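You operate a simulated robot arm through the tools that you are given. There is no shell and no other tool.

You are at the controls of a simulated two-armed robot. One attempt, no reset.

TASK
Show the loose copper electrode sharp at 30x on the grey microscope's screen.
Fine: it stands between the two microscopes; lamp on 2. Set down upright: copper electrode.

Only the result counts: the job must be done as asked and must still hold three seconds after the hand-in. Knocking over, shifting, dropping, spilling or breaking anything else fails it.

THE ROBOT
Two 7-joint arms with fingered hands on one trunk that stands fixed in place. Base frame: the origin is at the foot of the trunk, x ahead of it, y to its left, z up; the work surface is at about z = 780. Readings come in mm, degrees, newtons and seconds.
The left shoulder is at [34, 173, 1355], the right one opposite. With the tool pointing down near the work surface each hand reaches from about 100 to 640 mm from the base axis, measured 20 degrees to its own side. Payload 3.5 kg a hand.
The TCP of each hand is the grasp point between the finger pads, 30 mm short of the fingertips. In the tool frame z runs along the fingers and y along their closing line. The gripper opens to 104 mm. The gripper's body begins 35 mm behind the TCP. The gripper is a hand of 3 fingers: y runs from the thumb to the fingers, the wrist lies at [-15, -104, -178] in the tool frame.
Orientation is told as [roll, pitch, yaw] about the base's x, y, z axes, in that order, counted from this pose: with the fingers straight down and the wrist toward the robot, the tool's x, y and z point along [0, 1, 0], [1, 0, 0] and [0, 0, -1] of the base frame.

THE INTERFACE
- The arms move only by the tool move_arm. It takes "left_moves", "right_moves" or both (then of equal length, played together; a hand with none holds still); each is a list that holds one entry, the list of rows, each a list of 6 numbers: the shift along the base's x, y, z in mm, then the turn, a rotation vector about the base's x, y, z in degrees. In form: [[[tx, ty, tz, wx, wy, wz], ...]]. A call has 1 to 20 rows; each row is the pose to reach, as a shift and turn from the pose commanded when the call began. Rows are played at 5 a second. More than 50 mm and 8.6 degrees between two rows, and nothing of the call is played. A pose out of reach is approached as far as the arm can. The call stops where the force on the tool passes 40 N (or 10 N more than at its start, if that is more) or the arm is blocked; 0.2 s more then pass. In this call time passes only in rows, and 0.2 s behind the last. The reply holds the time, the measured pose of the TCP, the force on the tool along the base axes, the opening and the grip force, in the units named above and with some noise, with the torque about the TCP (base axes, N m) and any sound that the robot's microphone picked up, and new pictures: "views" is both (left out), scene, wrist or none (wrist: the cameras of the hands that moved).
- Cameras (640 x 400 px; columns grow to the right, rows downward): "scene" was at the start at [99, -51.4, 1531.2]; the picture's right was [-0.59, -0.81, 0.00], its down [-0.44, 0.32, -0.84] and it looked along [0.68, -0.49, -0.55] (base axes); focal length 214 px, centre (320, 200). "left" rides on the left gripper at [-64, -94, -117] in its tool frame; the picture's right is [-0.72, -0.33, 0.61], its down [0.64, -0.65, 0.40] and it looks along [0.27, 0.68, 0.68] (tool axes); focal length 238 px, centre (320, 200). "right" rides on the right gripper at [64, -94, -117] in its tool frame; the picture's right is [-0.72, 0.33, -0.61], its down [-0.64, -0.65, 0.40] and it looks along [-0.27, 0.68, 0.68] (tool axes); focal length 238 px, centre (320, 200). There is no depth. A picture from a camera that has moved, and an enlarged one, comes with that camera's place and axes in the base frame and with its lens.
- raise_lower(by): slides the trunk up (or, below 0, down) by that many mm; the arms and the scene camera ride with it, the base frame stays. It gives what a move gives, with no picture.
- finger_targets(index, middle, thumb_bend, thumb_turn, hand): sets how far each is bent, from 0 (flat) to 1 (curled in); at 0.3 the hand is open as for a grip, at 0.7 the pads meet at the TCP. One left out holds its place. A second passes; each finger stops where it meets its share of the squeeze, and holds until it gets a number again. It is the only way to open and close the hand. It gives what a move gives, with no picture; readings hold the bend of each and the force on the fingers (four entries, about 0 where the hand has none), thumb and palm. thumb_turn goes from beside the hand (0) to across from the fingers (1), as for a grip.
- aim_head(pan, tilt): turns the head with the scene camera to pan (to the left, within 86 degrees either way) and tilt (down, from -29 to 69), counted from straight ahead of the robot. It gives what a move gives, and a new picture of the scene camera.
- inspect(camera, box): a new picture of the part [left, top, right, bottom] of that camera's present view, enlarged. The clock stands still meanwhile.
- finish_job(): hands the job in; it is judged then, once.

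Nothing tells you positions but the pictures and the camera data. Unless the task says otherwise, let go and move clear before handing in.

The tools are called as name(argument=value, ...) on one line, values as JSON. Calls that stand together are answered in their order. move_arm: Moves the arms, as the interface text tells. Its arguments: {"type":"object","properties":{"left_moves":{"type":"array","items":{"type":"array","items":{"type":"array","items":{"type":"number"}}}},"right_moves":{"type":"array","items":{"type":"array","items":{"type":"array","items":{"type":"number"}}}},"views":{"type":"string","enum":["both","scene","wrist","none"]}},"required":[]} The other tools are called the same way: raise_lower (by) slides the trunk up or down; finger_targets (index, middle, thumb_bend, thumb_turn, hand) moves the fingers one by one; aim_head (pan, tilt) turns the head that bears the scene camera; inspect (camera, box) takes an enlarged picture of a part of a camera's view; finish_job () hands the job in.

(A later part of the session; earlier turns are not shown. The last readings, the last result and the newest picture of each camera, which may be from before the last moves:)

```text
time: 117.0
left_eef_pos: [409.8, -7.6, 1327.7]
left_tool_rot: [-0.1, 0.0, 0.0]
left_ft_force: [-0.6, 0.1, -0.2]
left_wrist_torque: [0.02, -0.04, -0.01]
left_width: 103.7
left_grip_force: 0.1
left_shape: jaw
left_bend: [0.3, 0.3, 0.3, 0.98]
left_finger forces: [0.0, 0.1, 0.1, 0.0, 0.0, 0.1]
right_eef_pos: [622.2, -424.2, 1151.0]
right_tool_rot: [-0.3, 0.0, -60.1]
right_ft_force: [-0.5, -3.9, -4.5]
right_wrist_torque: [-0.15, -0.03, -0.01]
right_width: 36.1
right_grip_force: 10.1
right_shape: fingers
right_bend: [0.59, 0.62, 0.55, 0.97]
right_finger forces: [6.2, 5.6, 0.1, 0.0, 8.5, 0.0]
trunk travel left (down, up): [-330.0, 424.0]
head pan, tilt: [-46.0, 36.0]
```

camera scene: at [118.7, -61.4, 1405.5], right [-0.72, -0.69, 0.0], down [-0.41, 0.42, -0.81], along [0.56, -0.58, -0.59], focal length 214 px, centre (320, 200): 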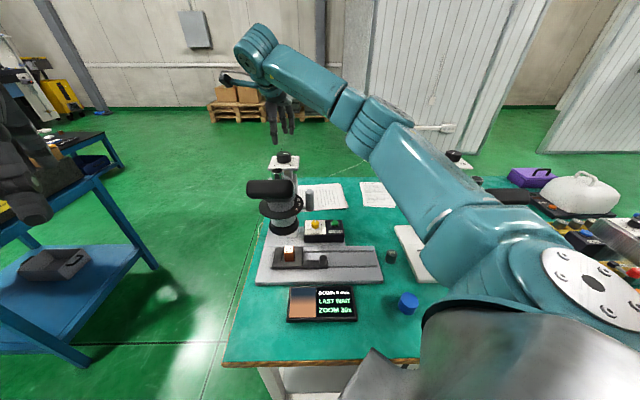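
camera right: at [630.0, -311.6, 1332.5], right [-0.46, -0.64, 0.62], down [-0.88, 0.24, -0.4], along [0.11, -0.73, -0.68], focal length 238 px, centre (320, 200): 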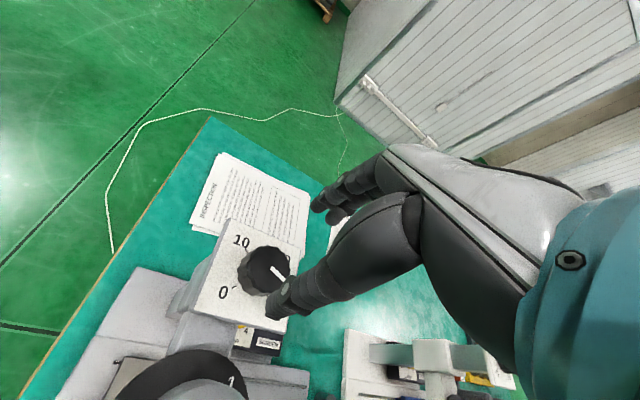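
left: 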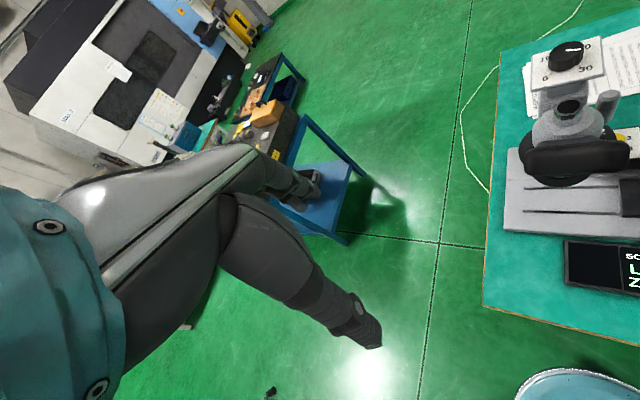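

The grip is even now. I turn the dial 40 degrees anticlockwise and read the screen.

move_arm(right_moves=[[[0, 0, 0, 0, 0, 5], [0, 0, 0, 0, 0, 10], [0, 0, 0, 0, 0, 15], [0, 0, 0, 0, 0, 20], [0, 0, 0, 0, 0, 25], [0, 0, 0, 0, 0, 30], [0, 0, 0, 0, 0, 35], [0, 0, 0, 0, 0, 40]]], views="wrist")

inspect(camera="scene", box=[270, 270, 366, 330])

inspect(camera="scene", box=[240, 120, 336, 180])

```text
time: 118.8
left_eef_pos: [410.5, -6.7, 1327.8]
left_tool_rot: [0.0, -0.1, 0.0]
left_ft_force: [0.3, 0.1, -0.4]
left_wrist_torque: [0.01, -0.04, -0.01]
left_width: 103.7
left_grip_force: 0.0
left_shape: jaw
left_bend: [0.3, 0.3, 0.3, 0.98]
left_finger forces: [0.0, 0.0, 0.0, 0.0, 0.0, 0.0]
right_eef_pos: [622.0, -424.6, 1151.6]
right_tool_rot: [0.0, -0.1, -19.9]
right_ft_force: [5.2, -4.8, 0.3]
right_wrist_torque: [-0.16, -0.14, -0.18]
right_width: 34.8
right_grip_force: 11.1
right_shape: fingers
right_bend: [0.59, 0.63, 0.57, 0.95]
right_finger forces: [7.6, 6.4, 0.1, 0.0, 7.7, 0.0]
trunk travel left (down, up): [-330.0, 424.0]
head pan, tilt: [-46.0, 36.0]
camera right: at [555.5, -332.9, 1267.3], right [0.06, -0.79, 0.62], down [-0.83, -0.38, -0.4], along [0.55, -0.49, -0.68], focal length 238 px, centre (320, 200)
```

right: 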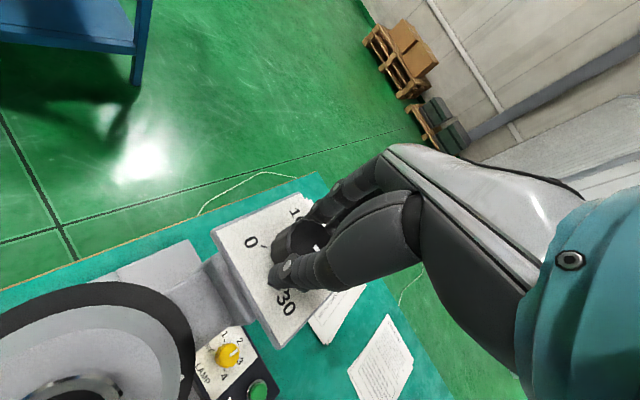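

```text
6.67 times, centred on (318, 300) of scene
camera zoom: at [118.9, -62.7, 1405.4], right [-0.72, -0.69, 0.0], down [-0.41, 0.42, -0.81], along [0.56, -0.58, -0.59], focal length 1430 px, centre (333, -467)
```

zoom: 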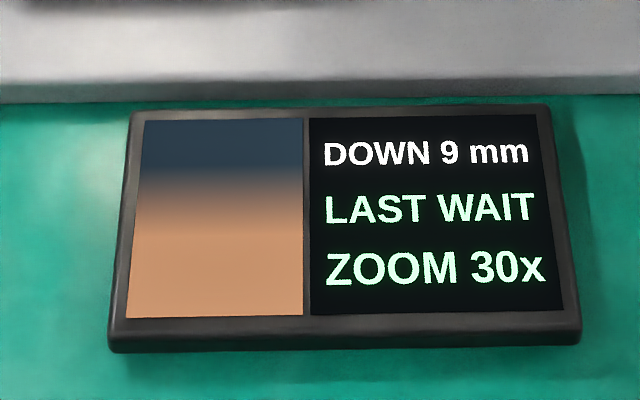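

```text
6.67 times, centred on (288, 150) of scene
camera zoom: at [118.9, -62.7, 1405.4], right [-0.72, -0.69, 0.0], down [-0.41, 0.42, -0.81], along [0.56, -0.58, -0.59], focal length 1430 px, centre (533, 533)
```

zoom: 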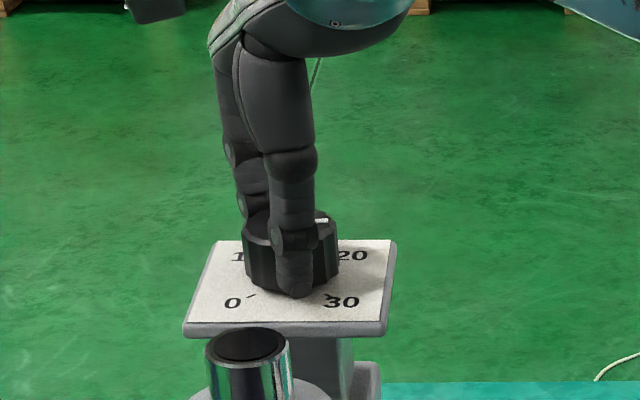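

The screen still says "DOWN 9 mm", so the fingers may have slipped around the dial. I look at the mark.

inspect(camera="right", box=[200, 180, 360, 330])

inspect(camera="scene", box=[265, 145, 305, 170])

```text
2.67 times, centred on (280, 255) of right
camera zoom: at [555.5, -332.9, 1267.3], right [0.06, -0.79, 0.62], down [-0.83, -0.38, -0.4], along [0.55, -0.49, -0.68], focal length 636 px, centre (427, 53)
```

zoom: 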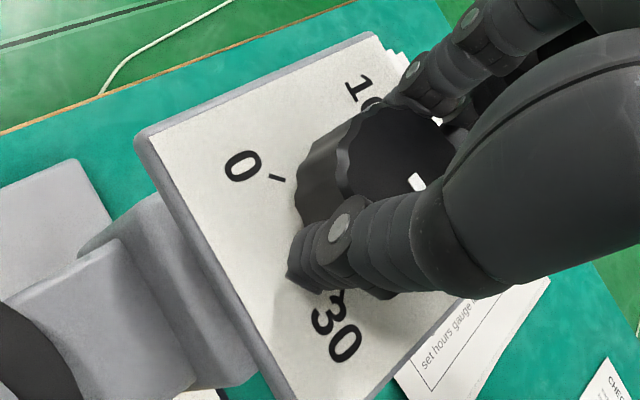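

```text
16.00 times, centred on (285, 158) of scene
camera zoom: at [118.9, -62.7, 1405.4], right [-0.72, -0.69, 0.0], down [-0.41, 0.42, -0.81], along [0.56, -0.58, -0.59], focal length 3432 px, centre (880, 880)
```

zoom: 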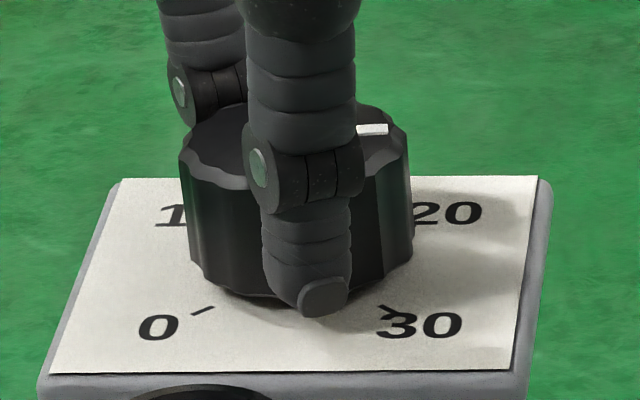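

The mark and the eyepiece height show that the dial did turn, about 35 to 40 degrees, and the head came down about 4 mm. The hint may be capped at 9 mm, so I keep turning another 20 degrees and read again.

move_arm(right_moves=[[[0, 0, 0, 0, 0, 5], [0, 0, 0, 0, 0, 10], [0, 0, 0, 0, 0, 15], [0, 0, 0, 0, 0, 20]]], views="none")

inspect(camera="scene", box=[270, 270, 366, 330])

inspect(camera="scene", box=[240, 120, 336, 180])

```text
time: 119.8
left_eef_pos: [410.4, -7.3, 1327.4]
left_tool_rot: [0.0, -0.1, 0.1]
left_ft_force: [-0.5, 0.7, -0.6]
left_wrist_torque: [0.01, -0.01, 0.0]
left_width: 103.5
left_grip_force: 0.0
left_shape: jaw
left_bend: [0.3, 0.3, 0.3, 0.98]
left_finger forces: [0.1, 0.0, 0.1, 0.0, 0.1, 0.0]
right_eef_pos: [622.3, -422.3, 1151.8]
right_tool_rot: [-0.2, 0.0, 0.1]
right_ft_force: [6.5, -2.3, 2.2]
right_wrist_torque: [-0.08, -0.2, -0.15]
right_width: 34.6
right_grip_force: 11.1
right_shape: fingers
right_bend: [0.58, 0.62, 0.58, 0.95]
right_finger forces: [8.2, 6.9, 0.1, 0.1, 7.3, 0.0]
trunk travel left (down, up): [-330.0, 424.0]
head pan, tilt: [-46.0, 36.0]
```

```text
6.67 times, centred on (318, 300) of scene
camera zoom: at [119.2, -62.3, 1405.5], right [-0.72, -0.69, 0.0], down [-0.41, 0.42, -0.81], along [0.56, -0.58, -0.59], focal length 1430 px, centre (333, -467)
```

zoom: 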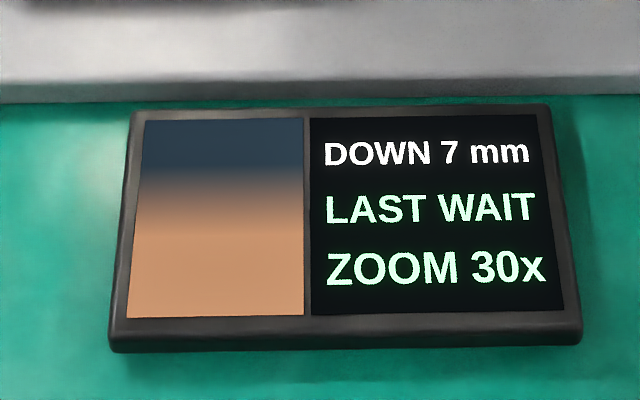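

```text
6.67 times, centred on (288, 150) of scene
camera zoom: at [119.2, -62.3, 1405.5], right [-0.72, -0.69, 0.0], down [-0.41, 0.42, -0.81], along [0.56, -0.58, -0.59], focal length 1430 px, centre (533, 533)
```

zoom: 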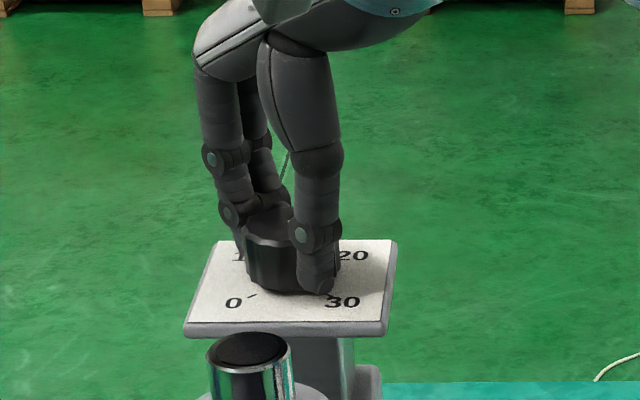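

"DOWN 7 mm": the hint was capped at 9 and now counts. About 63 degrees remain. I turn on as far as the wrist allows.

move_arm(right_moves=[[[0, 0, 0, 0, 0, 5], [0, 0, 0, 0, 0, 10], [0, 0, 0, 0, 0, 15], [0, 0, 0, 0, 0, 20], [0, 0, 0, 0, 0, 25]]], views="none")

inspect(camera="scene", box=[270, 270, 366, 330])

```text
time: 121.0
left_eef_pos: [405.9, -4.9, 1330.8]
left_tool_rot: [-0.2, -0.2, 0.1]
left_ft_force: [-0.2, -0.5, 0.2]
left_wrist_torque: [0.02, -0.05, 0.0]
left_width: 103.7
left_grip_force: 0.1
left_shape: jaw
left_bend: [0.3, 0.3, 0.3, 0.98]
left_finger forces: [0.0, 0.1, 0.0, 0.0, 0.0, 0.1]
right_eef_pos: [585.7, -393.2, 1146.5]
right_tool_rot: [-0.9, -2.0, 12.4]
right_ft_force: [18.7, -6.3, 31.4]
right_wrist_torque: [-0.38, -2.22, -0.16]
right_width: 12.9
right_grip_force: 20.1
right_shape: fingers
right_bend: [0.67, 0.45, 0.64, 0.98]
right_finger forces: [0.0, 39.2, 0.0, 0.0, 0.0, 0.1]
right hand out of reach, approached as far as the arm can: row 1, 2, 3, 4, 5
trunk travel left (down, up): [-330.0, 424.0]
head pan, tilt: [-46.0, 36.0]
```

```text
6.67 times, centred on (318, 300) of scene
camera zoom: at [114.9, -60.5, 1406.6], right [-0.72, -0.7, 0.0], down [-0.41, 0.42, -0.81], along [0.56, -0.58, -0.59], focal length 1430 px, centre (333, -467)
```

zoom: 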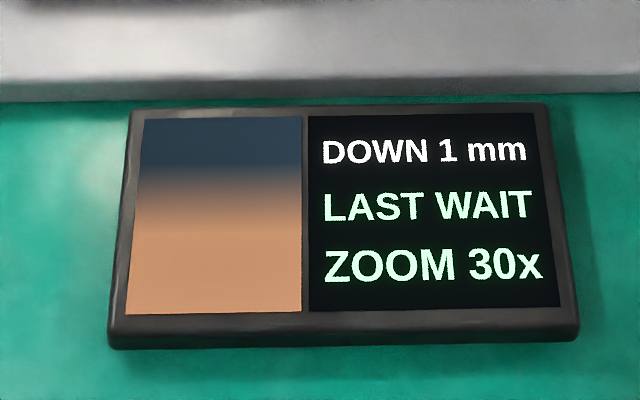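

The wrist limit pulled the hand off the dial: the middle finger is now pressing on something (39 N) and the screen reads "DOWN 1 mm". I look before moving.

inspect(camera="right", box=[0, 0, 640, 400])

inspect(camera="scene", box=[240, 120, 336, 180])

inspect(camera="scene", box=[0, 0, 640, 400])

```text
1.00 times, centred on (320, 200) of right (not enlarged: the box is as wide or as high as the picture)
camera zoom: at [476.2, -351.5, 1258.7], right [0.45, -0.63, 0.63], down [-0.49, -0.77, -0.42], along [0.75, -0.12, -0.65], focal length 238 px, centre (320, 200)
```

zoom: 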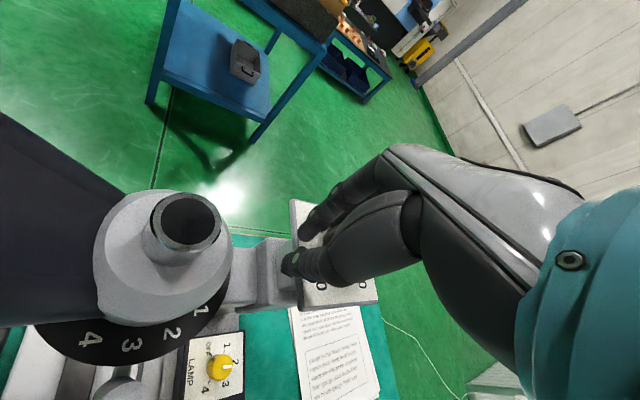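

```text
6.67 times, centred on (288, 150) of scene
camera zoom: at [114.9, -60.5, 1406.6], right [-0.72, -0.7, 0.0], down [-0.41, 0.42, -0.81], along [0.56, -0.58, -0.59], focal length 1430 px, centre (533, 533)
```

zoom: 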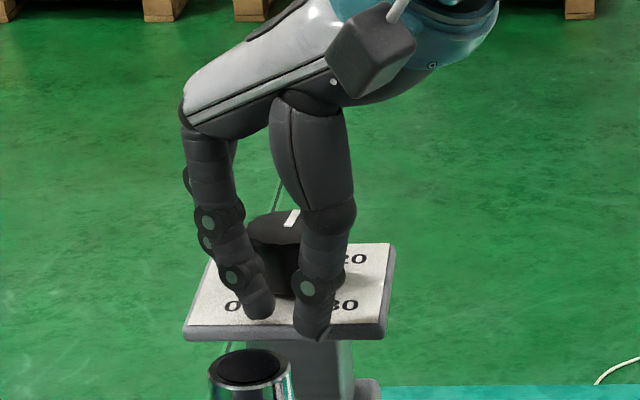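

```text
1.00 times, centred on (320, 200) of scene (not enlarged: the box is as wide or as high as the picture)
camera zoom: at [114.9, -60.5, 1406.6], right [-0.72, -0.7, 0.0], down [-0.41, 0.42, -0.81], along [0.56, -0.58, -0.59], focal length 214 px, centre (320, 200)
```

zoom: 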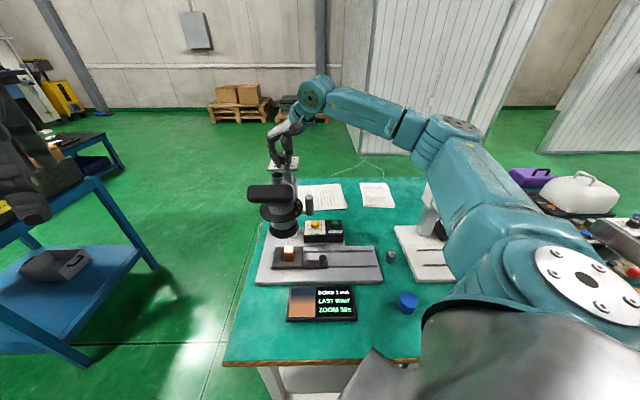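

The fingertips are caught against the front of the dial plate. I lift straight up in small steps to free them.

move_arm(right_moves=[[[0, 0, 5, 0, 0, 0], [0, 0, 12, 0, 0, 0], [0, 0, 25, 0, 0, 0], [0, 0, 45, 0, 0, 0], [0, 0, 70, 0, 0, 0]]], views="both")

inspect(camera="scene", box=[270, 270, 366, 330])

inspect(camera="scene", box=[240, 120, 336, 180])

```text
time: 122.2
left_eef_pos: [409.3, -5.8, 1327.8]
left_tool_rot: [0.0, 0.1, -0.1]
left_ft_force: [-1.4, 0.4, -0.1]
left_wrist_torque: [0.01, -0.05, -0.01]
left_width: 103.8
left_grip_force: 0.1
left_shape: jaw
left_bend: [0.3, 0.3, 0.3, 0.98]
left_finger forces: [0.0, 0.0, 0.0, 0.0, 0.1, 0.0]
right_eef_pos: [584.8, -396.3, 1170.5]
right_tool_rot: [-0.8, -0.4, 12.0]
right_ft_force: [0.1, -0.4, 0.7]
right_wrist_torque: [0.0, 0.0, -0.01]
right_width: 12.9
right_grip_force: 0.1
right_shape: fingers
right_bend: [0.67, 0.67, 0.64, 0.98]
right_finger forces: [0.1, 0.1, 0.0, 0.0, 0.1, 0.0]
right hand out of reach, approached as far as the arm can: row 4, 5
trunk travel left (down, up): [-330.0, 424.0]
head pan, tilt: [-46.0, 36.0]
camera scene: at [118.0, -61.7, 1405.5], right [-0.72, -0.69, 0.0], down [-0.41, 0.42, -0.81], along [0.56, -0.58, -0.59], focal length 214 px, centre (320, 200)
camera right: at [477.6, -352.7, 1285.2], right [0.46, -0.63, 0.63], down [-0.5, -0.77, -0.4], along [0.73, -0.13, -0.67], focal length 238 px, centre (320, 200)
```

scene: 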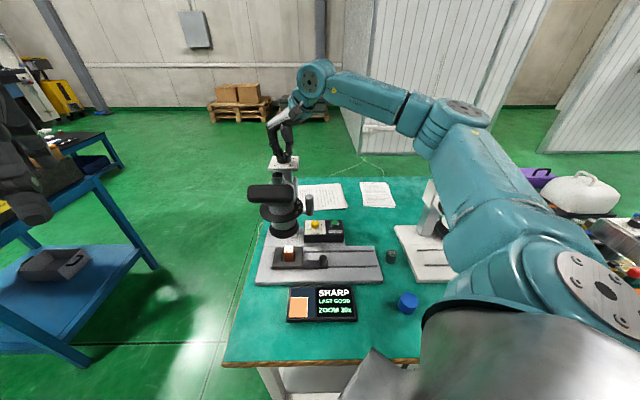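
right: 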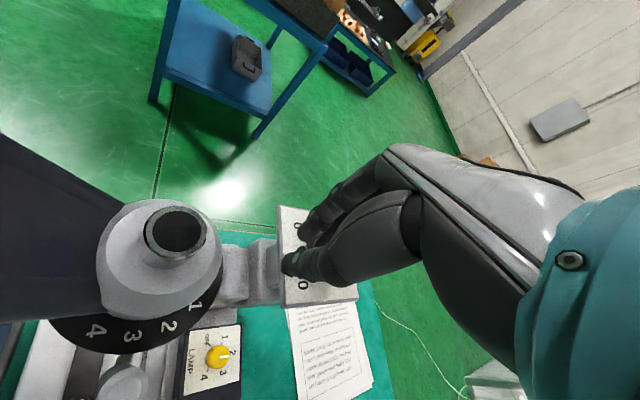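

```text
6.67 times, centred on (318, 300) of scene
camera zoom: at [118.0, -61.7, 1405.5], right [-0.72, -0.69, 0.0], down [-0.41, 0.42, -0.81], along [0.56, -0.58, -0.59], focal length 1430 px, centre (333, -467)
```

zoom: 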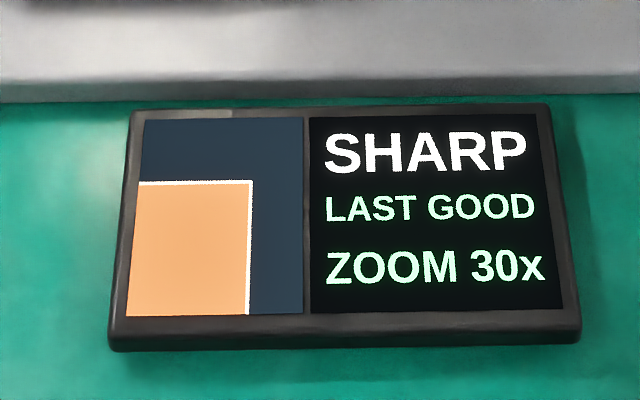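

```text
6.67 times, centred on (288, 150) of scene
camera zoom: at [118.0, -61.7, 1405.5], right [-0.72, -0.69, 0.0], down [-0.41, 0.42, -0.81], along [0.56, -0.58, -0.59], focal length 1430 px, centre (533, 533)
```

zoom: 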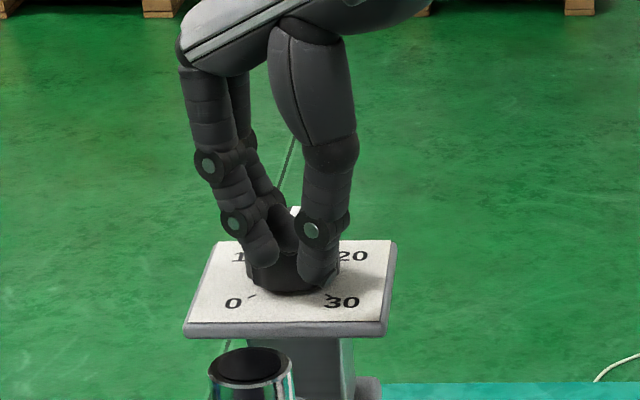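

"SHARP, LAST GOOD, ZOOM 30x": the focus landed exactly right, and the forces are zero. I must not touch the dial again, so I draw the hand toward the robot, away from the dial, turning the wrist back and rising gently.

move_arm(right_moves=[[[-5, 1, 1, 0, 0, -3], [-11, 2, 3, 0, 0, -7], [-18, 3, 6, 0, 0, -12], [-25, 2, 12, 0, 0, -18], [-32, 0, 22, 0, 0, -24], [-38, -5, 40, 0, 0, -30], [-44, -12, 60, 0, 0, -36], [-50, -20, 80, 0, 0, -42]]], views="both")

inspect(camera="scene", box=[270, 270, 366, 330])

inspect(camera="scene", box=[240, 140, 336, 200])

```text
time: 124.0
left_eef_pos: [407.8, -6.2, 1329.1]
left_tool_rot: [0.0, 0.0, -0.1]
left_ft_force: [-0.1, -0.1, 0.2]
left_wrist_torque: [0.01, 0.02, -0.01]
left_width: 103.8
left_grip_force: 0.2
left_shape: jaw
left_bend: [0.3, 0.3, 0.3, 0.98]
left_finger forces: [0.1, 0.0, 0.0, 0.1, 0.0, 0.0]
right_eef_pos: [533.5, -415.3, 1251.0]
right_tool_rot: [-0.7, -0.4, -29.9]
right_ft_force: [-0.1, -0.1, 0.2]
right_wrist_torque: [-0.02, 0.0, 0.02]
right_width: 12.8
right_grip_force: 0.2
right_shape: fingers
right_bend: [0.67, 0.67, 0.64, 0.98]
right_finger forces: [0.1, 0.1, 0.0, 0.0, 0.0, 0.0]
trunk travel left (down, up): [-330.0, 424.0]
head pan, tilt: [-46.0, 36.0]
camera scene: at [118.1, -61.8, 1405.6], right [-0.72, -0.69, 0.0], down [-0.41, 0.42, -0.81], along [0.56, -0.58, -0.59], focal length 214 px, centre (320, 200)
camera right: at [484.2, -312.9, 1367.2], right [-0.08, -0.78, 0.63], down [-0.89, -0.24, -0.4], along [0.46, -0.58, -0.67], focal length 238 px, centre (320, 200)
```

scene: 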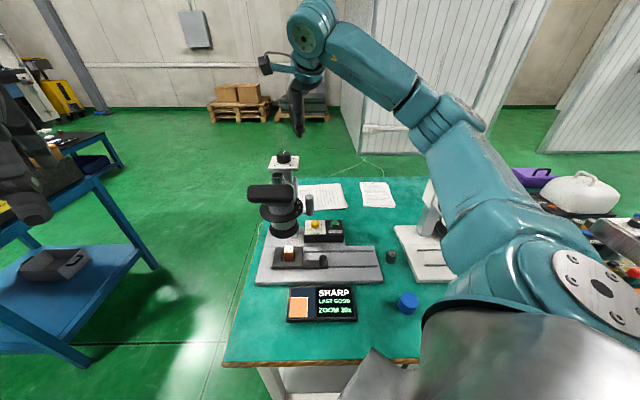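
right: 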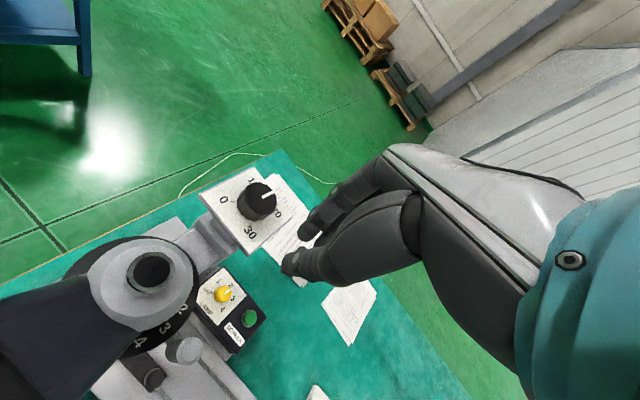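

```text
6.67 times, centred on (318, 300) of scene
camera zoom: at [118.1, -61.8, 1405.6], right [-0.72, -0.69, 0.0], down [-0.41, 0.42, -0.81], along [0.56, -0.58, -0.59], focal length 1430 px, centre (333, -467)
```

zoom: 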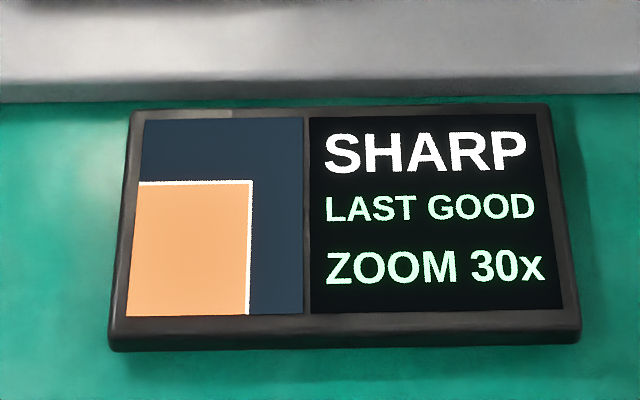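

```text
6.67 times, centred on (288, 170) of scene
camera zoom: at [118.1, -61.8, 1405.6], right [-0.72, -0.69, 0.0], down [-0.41, 0.42, -0.81], along [0.56, -0.58, -0.59], focal length 1430 px, centre (533, 400)
```

zoom: 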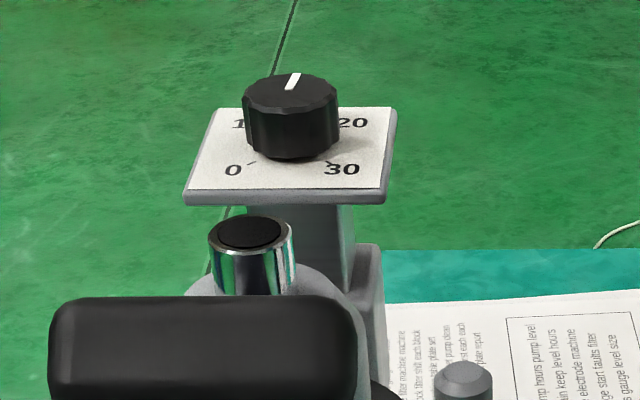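

SHARP at 30x holds with the hand clear, so the main job is done. Now I want to put the white microscope's focus back, since my forearm pushed it down: its dial went from about 24 to about 0.5. I raise the trunk back up first, which keeps the arm high over everything, and compare views.

raise_lower(by=120)

aim_head(pan=-50, tilt=42)

inspect(camera="scene", box=[380, 150, 460, 200])

inspect(camera="scene", box=[240, 220, 352, 310])

```text
time: 125.5
left_eef_pos: [410.4, -5.9, 1448.4]
left_tool_rot: [-0.1, -0.1, 0.0]
left_ft_force: [0.8, 0.1, -0.8]
left_wrist_torque: [-0.02, -0.02, -0.01]
left_width: 103.8
left_grip_force: 0.1
left_shape: jaw
left_bend: [0.3, 0.3, 0.3, 0.98]
left_finger forces: [0.0, 0.0, 0.0, 0.1, 0.1, 0.0]
right_eef_pos: [535.9, -416.7, 1372.0]
right_tool_rot: [-0.8, -0.4, -29.7]
right_ft_force: [0.4, -0.6, -0.3]
right_wrist_torque: [-0.03, 0.01, 0.02]
right_width: 12.7
right_grip_force: 0.1
right_shape: fingers
right_bend: [0.67, 0.67, 0.64, 0.98]
right_finger forces: [0.0, 0.0, 0.0, 0.0, 0.1, 0.0]
trunk travel left (down, up): [-450.0, 304.0]
head pan, tilt: [-46.0, 36.0]
```

```text
time: 126.1
left_eef_pos: [409.2, -6.0, 1447.7]
left_tool_rot: [0.1, 0.0, 0.0]
left_ft_force: [-0.4, -0.2, -0.1]
left_wrist_torque: [-0.02, -0.03, -0.02]
left_width: 103.8
left_grip_force: 0.0
left_shape: jaw
left_bend: [0.3, 0.3, 0.3, 0.98]
left_finger forces: [0.0, 0.1, 0.1, 0.0, 0.0, 0.1]
right_eef_pos: [534.1, -416.8, 1371.4]
right_tool_rot: [-0.8, -0.4, -29.9]
right_ft_force: [-0.7, 0.2, 0.1]
right_wrist_torque: [0.03, 0.0, 0.01]
right_width: 12.6
right_grip_force: 0.0
right_shape: fingers
right_bend: [0.67, 0.67, 0.64, 0.98]
right_finger forces: [0.1, 0.1, 0.0, 0.1, 0.0, 0.0]
trunk travel left (down, up): [-450.0, 304.0]
head pan, tilt: [-50.0, 42.0]
camera scene: at [80.7, -63.1, 1517.7], right [-0.77, -0.64, 0.0], down [-0.43, 0.51, -0.74], along [0.48, -0.57, -0.67], focal length 214 px, centre (320, 200)
```

scene: 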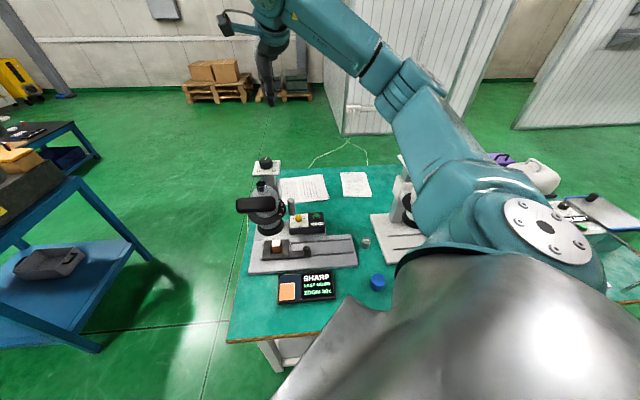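

```text
8.00 times, centred on (420, 175) of scene
camera zoom: at [80.7, -63.1, 1517.7], right [-0.77, -0.64, 0.0], down [-0.43, 0.51, -0.74], along [0.48, -0.57, -0.67], focal length 1716 px, centre (-480, 400)
```

zoom: 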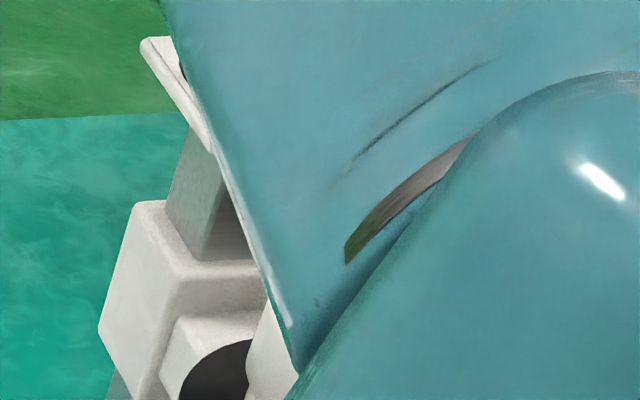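

```text
4.44 times, centred on (296, 265) of scene
camera zoom: at [80.7, -63.1, 1517.7], right [-0.77, -0.64, 0.0], down [-0.43, 0.51, -0.74], along [0.48, -0.57, -0.67], focal length 953 px, centre (427, -89)
```

zoom: 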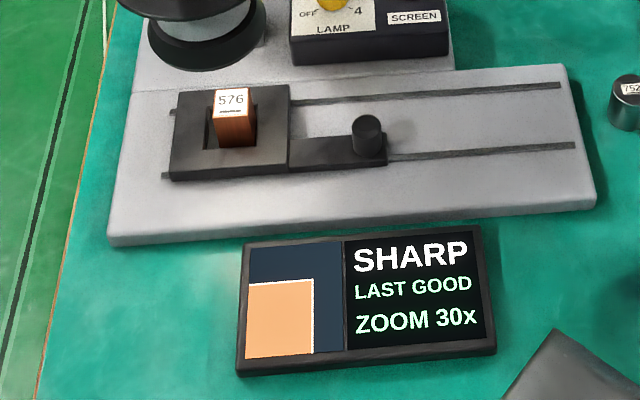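

The screen still shows SHARP at 30x and the electrode stands upright. I carry the hand, high above everything, over to the white microscope's dial near (250, -785).

move_arm(right_moves=[[[-25.6, -34, -8, 0.1, 0.1, -1.4], [-51, -68, -16, 0.1, 0.1, -2.8], [-77, -102, -24, 0.2, 0.1, -4.2], [-102, -136, -32, 0.3, 0.2, -5.6], [-128, -170, -40, 0.3, 0.2, -7], [-153, -204, -48, 0.4, 0.3, -8.4], [-179, -238, -56, 0.5, 0.3, -9.8], [-205, -272, -64, 0.5, 0.3, -11.2], [-230, -306, -72, 0.6, 0.4, -12.6], [-256, -340, -80, 0.7, 0.4, -14], [-282, -368, -88, 0.8, 0.4, -15]]], views="both")

finger_targets(hand="right", index=0.42, middle=0.42, thumb_bend=0.42)

inspect(camera="right", box=[160, 160, 352, 320])

```text
time: 128.5
left_eef_pos: [409.4, -7.6, 1448.6]
left_tool_rot: [-0.1, 0.0, 0.0]
left_ft_force: [-0.4, -0.8, -0.4]
left_wrist_torque: [0.01, -0.01, 0.01]
left_width: 103.6
left_grip_force: 0.0
left_shape: jaw
left_bend: [0.3, 0.3, 0.3, 0.98]
left_finger forces: [0.1, 0.0, 0.0, 0.0, 0.0, 0.0]
right_eef_pos: [253.1, -786.5, 1282.0]
right_tool_rot: [-0.3, 0.4, -44.8]
right_ft_force: [-0.1, -0.1, -0.6]
right_wrist_torque: [0.06, 0.0, 0.02]
right_width: 12.6
right_grip_force: 0.0
right_shape: fingers
right_bend: [0.67, 0.67, 0.64, 0.98]
right_finger forces: [0.0, 0.0, 0.1, 0.0, 0.1, 0.0]
trunk travel left (down, up): [-450.0, 304.0]
head pan, tilt: [-50.0, 42.0]
camera scene: at [80.2, -64.3, 1517.6], right [-0.77, -0.64, 0.0], down [-0.43, 0.51, -0.74], along [0.48, -0.57, -0.67], focal length 214 px, centre (320, 200)
camera right: at [231.3, -675.6, 1399.6], right [-0.27, -0.74, 0.61], down [-0.92, 0.01, -0.4], along [0.29, -0.67, -0.68], focal length 238 px, centre (320, 200)
```

scene: 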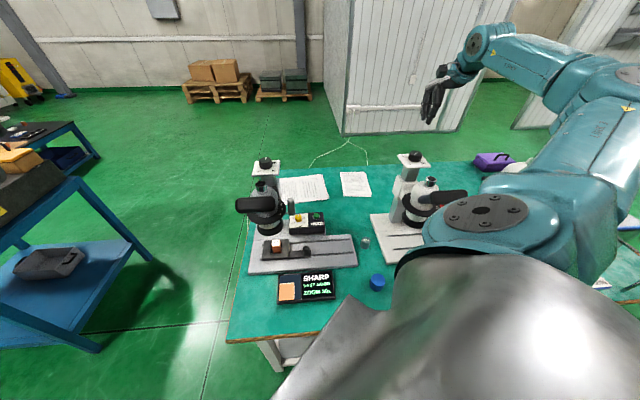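
right: 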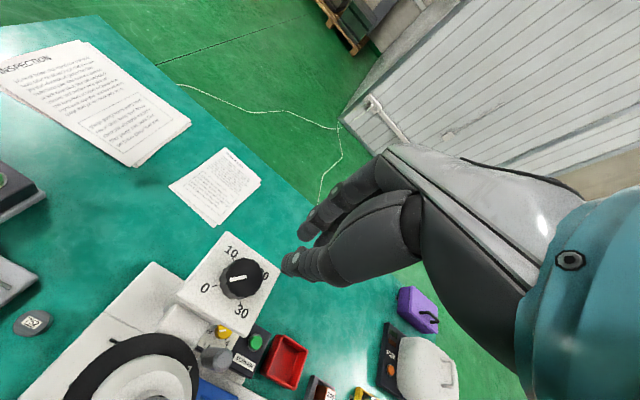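

```text
time: 129.5
left_eef_pos: [409.3, -6.4, 1447.6]
left_tool_rot: [0.0, 0.0, 0.0]
left_ft_force: [-0.4, 0.7, 0.2]
left_wrist_torque: [-0.02, 0.01, -0.01]
left_width: 103.9
left_grip_force: 0.1
left_shape: jaw
left_bend: [0.3, 0.3, 0.3, 0.98]
left_finger forces: [0.0, 0.0, 0.0, 0.0, 0.1, 0.0]
right_eef_pos: [253.8, -785.0, 1283.3]
right_tool_rot: [-0.3, 0.4, -44.7]
right_ft_force: [0.3, 0.0, -0.7]
right_wrist_torque: [0.02, 0.02, 0.0]
right_width: 72.3
right_grip_force: 0.1
right_shape: fingers
right_bend: [0.42, 0.42, 0.42, 0.98]
right_finger forces: [0.0, 0.0, 0.0, 0.1, 0.0, 0.1]
trunk travel left (down, up): [-450.0, 304.0]
head pan, tilt: [-50.0, 42.0]
```

```text
2.50 times, centred on (256, 240) of right
camera zoom: at [232.2, -674.2, 1399.9], right [-0.27, -0.74, 0.62], down [-0.92, 0.01, -0.4], along [0.29, -0.67, -0.68], focal length 596 px, centre (480, 100)
```

zoom: 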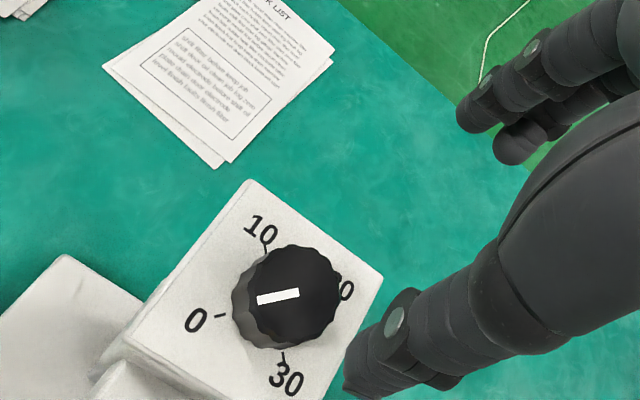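

The white dial's mark stands near 0, and its centre measures (253, -787.5). I lower the open hand around it to z ≈ 1151.

move_arm(right_moves=[[[-0.3, -1.5, -35, 0, 0, -1], [-0.6, -2.5, -70, 0, 0, -2], [-0.6, -2.5, -100, 0, 0, -3], [-0.6, -2.5, -120, 0, 0, -3], [-0.6, -2.5, -132, 0, 0, -3]]], views="none")

inspect(camera="right", box=[180, 150, 372, 310])

inspect(camera="scene", box=[370, 110, 498, 190])

```text
time: 130.7
left_eef_pos: [409.5, -6.8, 1448.1]
left_tool_rot: [0.0, -0.1, 0.0]
left_ft_force: [-0.5, -0.5, -0.1]
left_wrist_torque: [-0.01, 0.04, 0.0]
left_width: 103.7
left_grip_force: 0.1
left_shape: jaw
left_bend: [0.3, 0.3, 0.3, 0.98]
left_finger forces: [0.1, 0.1, 0.0, 0.0, 0.0, 0.1]
right_eef_pos: [252.2, -786.6, 1150.8]
right_tool_rot: [-0.2, 0.4, -47.9]
right_ft_force: [-0.1, -0.6, 0.8]
right_wrist_torque: [0.0, 0.02, 0.03]
right_width: 72.5
right_grip_force: 0.0
right_shape: fingers
right_bend: [0.42, 0.42, 0.42, 0.98]
right_finger forces: [0.0, 0.0, 0.0, 0.1, 0.0, 0.0]
trunk travel left (down, up): [-450.0, 304.0]
head pan, tilt: [-50.0, 42.0]
```

```text
2.50 times, centred on (276, 230) of right
camera zoom: at [237.4, -674.8, 1268.0], right [-0.31, -0.73, 0.62], down [-0.92, 0.05, -0.4], along [0.25, -0.69, -0.68], focal length 596 px, centre (430, 125)
```

zoom: 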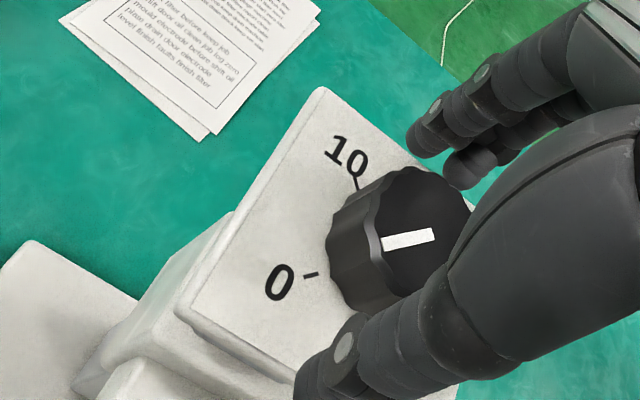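

```text
5.00 times, centred on (434, 150) of scene
camera zoom: at [80.8, -63.2, 1517.6], right [-0.77, -0.64, 0.0], down [-0.43, 0.51, -0.74], along [0.48, -0.57, -0.67], focal length 1072 px, centre (-250, 450)
```

zoom: 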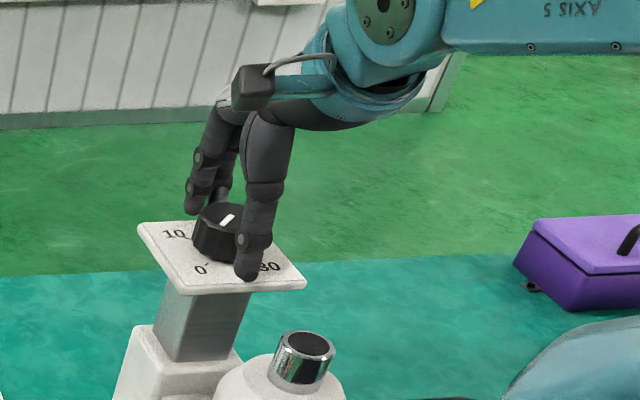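

The open fingers straddle the dial. Before gripping I test the stroke: I swing the open hand 52 degrees clockwise to see that it is all reachable.

move_arm(right_moves=[[[0, 0, 0, 0, 0, -6.5], [0, 0, 0, 0, 0, -13], [0, 0, 0, 0, 0, -19.5], [0, 0, 0, 0, 0, -26], [0, 0, 0, 0, 0, -32.5], [0, 0, 0, 0, 0, -39], [0, 0, 0, 0, 0, -45.5], [0, 0, 0, 0, 0, -52]]], views="none")

move_arm(right_moves=[[[0, 0, 0, 0, 0, 6.5], [0, 0, 0, 0, 0, 13], [0, 0, 0, 0, 0, 19.5], [0, 0, 0, 0, 0, 26], [0, 0, 0, 0, 0, 32.5], [0, 0, 0, 0, 0, 39], [0, 0, 0, 0, 0, 45.5], [0, 0, 0, 0, 0, 52]]], views="none")

inspect(camera="right", box=[180, 150, 372, 310])

```text
time: 132.5
left_eef_pos: [410.4, -5.5, 1447.3]
left_tool_rot: [0.0, 0.0, 0.0]
left_ft_force: [-0.1, -0.4, 0.3]
left_wrist_torque: [-0.02, -0.02, 0.01]
left_width: 103.4
left_grip_force: 0.0
left_shape: jaw
left_bend: [0.3, 0.3, 0.3, 0.98]
left_finger forces: [0.1, 0.0, 0.0, 0.0, 0.1, 0.1]
right_eef_pos: [252.6, -788.1, 1150.0]
right_tool_rot: [-0.3, 0.5, -99.8]
right_ft_force: [-0.2, -0.5, 0.2]
right_wrist_torque: [-0.01, -0.02, -0.01]
right_width: 72.3
right_grip_force: 0.1
right_shape: fingers
right_bend: [0.42, 0.42, 0.42, 0.98]
right_finger forces: [0.1, 0.0, 0.1, 0.1, 0.0, 0.0]
trunk travel left (down, up): [-450.0, 304.0]
head pan, tilt: [-50.0, 42.0]
```

```text
time: 134.3
left_eef_pos: [411.3, -6.1, 1446.8]
left_tool_rot: [0.0, 0.0, 0.0]
left_ft_force: [0.6, -0.5, 0.7]
left_wrist_torque: [0.01, 0.0, 0.03]
left_width: 103.7
left_grip_force: 0.1
left_shape: jaw
left_bend: [0.3, 0.3, 0.3, 0.98]
left_finger forces: [0.0, 0.0, 0.0, 0.0, 0.1, 0.0]
right_eef_pos: [252.9, -787.0, 1151.8]
right_tool_rot: [-0.3, 0.4, -47.7]
right_ft_force: [-0.6, -0.7, -0.6]
right_wrist_torque: [0.01, -0.01, 0.02]
right_width: 72.4
right_grip_force: 0.1
right_shape: fingers
right_bend: [0.42, 0.42, 0.42, 0.98]
right_finger forces: [0.1, 0.0, 0.0, 0.0, 0.1, 0.1]
trunk travel left (down, up): [-450.0, 304.0]
head pan, tilt: [-50.0, 42.0]
```

```text
2.50 times, centred on (276, 230) of right
camera zoom: at [238.4, -675.6, 1268.8], right [-0.31, -0.73, 0.61], down [-0.92, 0.05, -0.4], along [0.26, -0.69, -0.68], focal length 596 px, centre (430, 125)
```

zoom: 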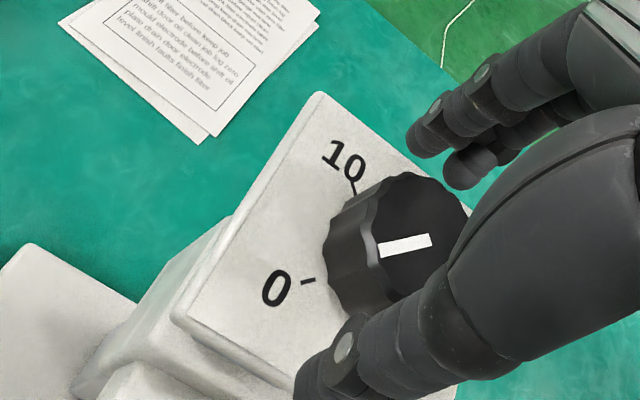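

The whole stroke is reachable with nothing touched. I grip the dial and check how the load is shared.

finger_targets(hand="right", index=0.63, middle=0.63, thumb_bend=0.6)

```text
time: 135.3
left_eef_pos: [410.6, -7.2, 1447.2]
left_tool_rot: [0.0, 0.0, 0.0]
left_ft_force: [0.1, -0.3, 0.5]
left_wrist_torque: [0.0, 0.05, -0.03]
left_width: 103.8
left_grip_force: 0.0
left_shape: jaw
left_bend: [0.3, 0.3, 0.3, 0.98]
left_finger forces: [0.0, 0.0, 0.1, 0.1, 0.1, 0.0]
right_eef_pos: [254.0, -787.8, 1151.4]
right_tool_rot: [-0.3, 0.3, -47.7]
right_ft_force: [5.4, -5.9, 2.0]
right_wrist_torque: [-0.16, -0.12, 0.02]
right_width: 34.6
right_grip_force: 7.2
right_shape: fingers
right_bend: [0.57, 0.59, 0.57, 0.97]
right_finger forces: [5.2, 5.7, 0.0, 0.0, 2.9, 0.0]
trunk travel left (down, up): [-450.0, 304.0]
head pan, tilt: [-50.0, 42.0]
```

The grip is reasonably shared. I tighten it and turn the white dial 52 degrees clockwise, then release and return, and look at the mark.

finger_targets(hand="right", index=0.68, middle=0.68, thumb_bend=0.7)

move_arm(right_moves=[[[0, 0, 0, 0, 0, -5.2], [0, 0, 0, 0, 0, -10.4], [0, 0, 0, 0, 0, -15.6], [0, 0, 0, 0, 0, -20.8], [0, 0, 0, 0, 0, -26], [0, 0, 0, 0, 0, -31.2], [0, 0, 0, 0, 0, -36.4], [0, 0, 0, 0, 0, -41.6], [0, 0, 0, 0, 0, -46.8], [0, 0, 0, 0, 0, -52]]], views="none")

finger_targets(hand="right", index=0.45, middle=0.45, thumb_bend=0.45)

move_arm(right_moves=[[[0, 0, 0, 0, 0, 6.5], [0, 0, 0, 0, 0, 13], [0, 0, 0, 0, 0, 19.5], [0, 0, 0, 0, 0, 26], [0, 0, 0, 0, 0, 32.5], [0, 0, 0, 0, 0, 39], [0, 0, 0, 0, 0, 45.5], [0, 0, 0, 0, 0, 52]]], views="none")

inspect(camera="right", box=[180, 150, 372, 310])

inspect(camera="scene", box=[370, 130, 498, 210])

```text
time: 136.3
left_eef_pos: [410.9, -6.8, 1447.6]
left_tool_rot: [0.0, 0.0, 0.0]
left_ft_force: [0.4, 0.6, -0.3]
left_wrist_torque: [0.03, 0.0, -0.03]
left_width: 103.5
left_grip_force: 0.0
left_shape: jaw
left_bend: [0.3, 0.3, 0.3, 0.98]
left_finger forces: [0.0, 0.0, 0.1, 0.1, 0.0, 0.0]
right_eef_pos: [254.2, -787.9, 1151.9]
right_tool_rot: [-0.4, 0.3, -47.8]
right_ft_force: [4.1, -6.2, 2.8]
right_wrist_torque: [-0.27, -0.11, 0.04]
right_width: 33.4
right_grip_force: 13.9
right_shape: fingers
right_bend: [0.57, 0.59, 0.6, 0.97]
right_finger forces: [8.4, 9.3, 0.0, 0.0, 9.7, 0.0]
trunk travel left (down, up): [-450.0, 304.0]
head pan, tilt: [-50.0, 42.0]
```

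```text
time: 138.5
left_eef_pos: [410.4, -8.3, 1448.8]
left_tool_rot: [0.0, 0.0, 0.0]
left_ft_force: [0.4, -0.1, -0.7]
left_wrist_torque: [-0.02, 0.02, 0.01]
left_width: 103.8
left_grip_force: 0.0
left_shape: jaw
left_bend: [0.3, 0.3, 0.3, 0.98]
left_finger forces: [0.1, 0.0, 0.0, 0.0, 0.0, 0.0]
right_eef_pos: [255.5, -788.8, 1150.5]
right_tool_rot: [-0.4, 0.4, -99.9]
right_ft_force: [5.0, -13.9, 9.2]
right_wrist_torque: [-0.53, -0.08, 0.21]
right_width: 33.2
right_grip_force: 15.8
right_shape: fingers
right_bend: [0.57, 0.59, 0.61, 0.96]
right_finger forces: [11.4, 10.4, 0.0, 0.1, 9.4, 0.0]
trunk travel left (down, up): [-450.0, 304.0]
head pan, tilt: [-50.0, 42.0]
```

```text
time: 139.5
left_eef_pos: [409.4, -5.8, 1448.6]
left_tool_rot: [0.0, 0.0, 0.0]
left_ft_force: [0.1, 0.3, 0.0]
left_wrist_torque: [0.01, 0.0, 0.02]
left_width: 103.8
left_grip_force: 0.1
left_shape: jaw
left_bend: [0.3, 0.3, 0.3, 0.98]
left_finger forces: [0.0, 0.0, 0.0, 0.0, 0.1, 0.0]
right_eef_pos: [252.7, -786.9, 1151.5]
right_tool_rot: [-0.4, 0.4, -99.8]
right_ft_force: [0.2, -0.5, 0.6]
right_wrist_torque: [0.03, 0.05, 0.01]
right_width: 64.4
right_grip_force: 0.0
right_shape: fingers
right_bend: [0.45, 0.45, 0.45, 0.97]
right_finger forces: [0.1, 0.0, 0.0, 0.0, 0.1, 0.0]
trunk travel left (down, up): [-450.0, 304.0]
head pan, tilt: [-50.0, 42.0]
```

```text
time: 141.3
left_eef_pos: [409.4, -6.9, 1447.9]
left_tool_rot: [0.1, 0.0, 0.0]
left_ft_force: [0.8, -0.3, -0.4]
left_wrist_torque: [-0.01, 0.0, 0.01]
left_width: 103.8
left_grip_force: 0.1
left_shape: jaw
left_bend: [0.3, 0.3, 0.3, 0.98]
left_finger forces: [0.0, 0.0, 0.0, 0.1, 0.0, 0.1]
right_eef_pos: [252.9, -786.6, 1150.8]
right_tool_rot: [-0.3, 0.4, -47.7]
right_ft_force: [0.2, -0.5, 0.4]
right_wrist_torque: [0.01, 0.02, -0.05]
right_width: 64.3
right_grip_force: 0.0
right_shape: fingers
right_bend: [0.45, 0.45, 0.45, 0.97]
right_finger forces: [0.0, 0.1, 0.0, 0.0, 0.1, 0.0]
trunk travel left (down, up): [-450.0, 304.0]
head pan, tilt: [-50.0, 42.0]
```

```text
2.50 times, centred on (276, 230) of right
camera zoom: at [237.5, -675.4, 1268.0], right [-0.31, -0.73, 0.61], down [-0.92, 0.05, -0.4], along [0.26, -0.69, -0.68], focal length 596 px, centre (430, 125)
```

zoom: 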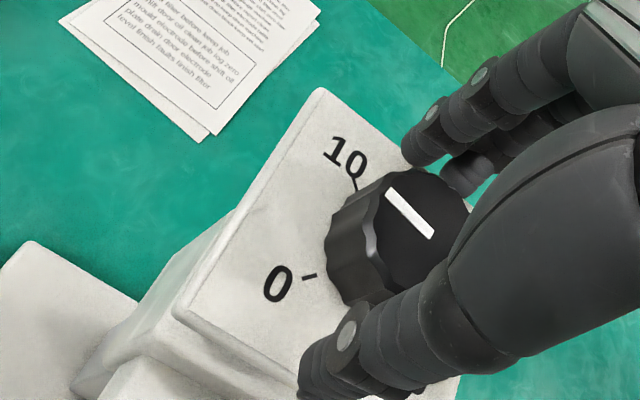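

```text
5.00 times, centred on (434, 170) of scene
camera zoom: at [80.4, -63.4, 1517.6], right [-0.77, -0.64, 0.0], down [-0.43, 0.51, -0.74], along [0.48, -0.57, -0.67], focal length 1072 px, centre (-250, 350)
```

zoom: 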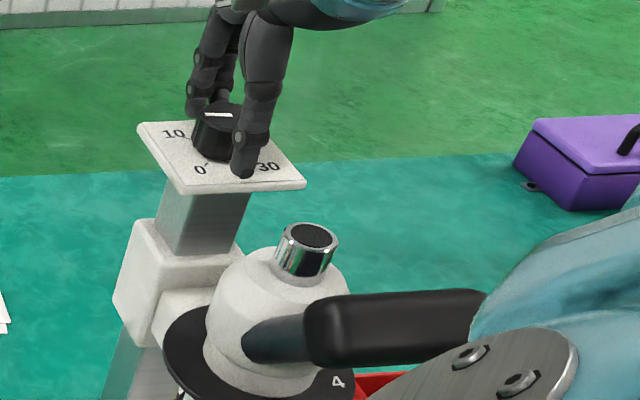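

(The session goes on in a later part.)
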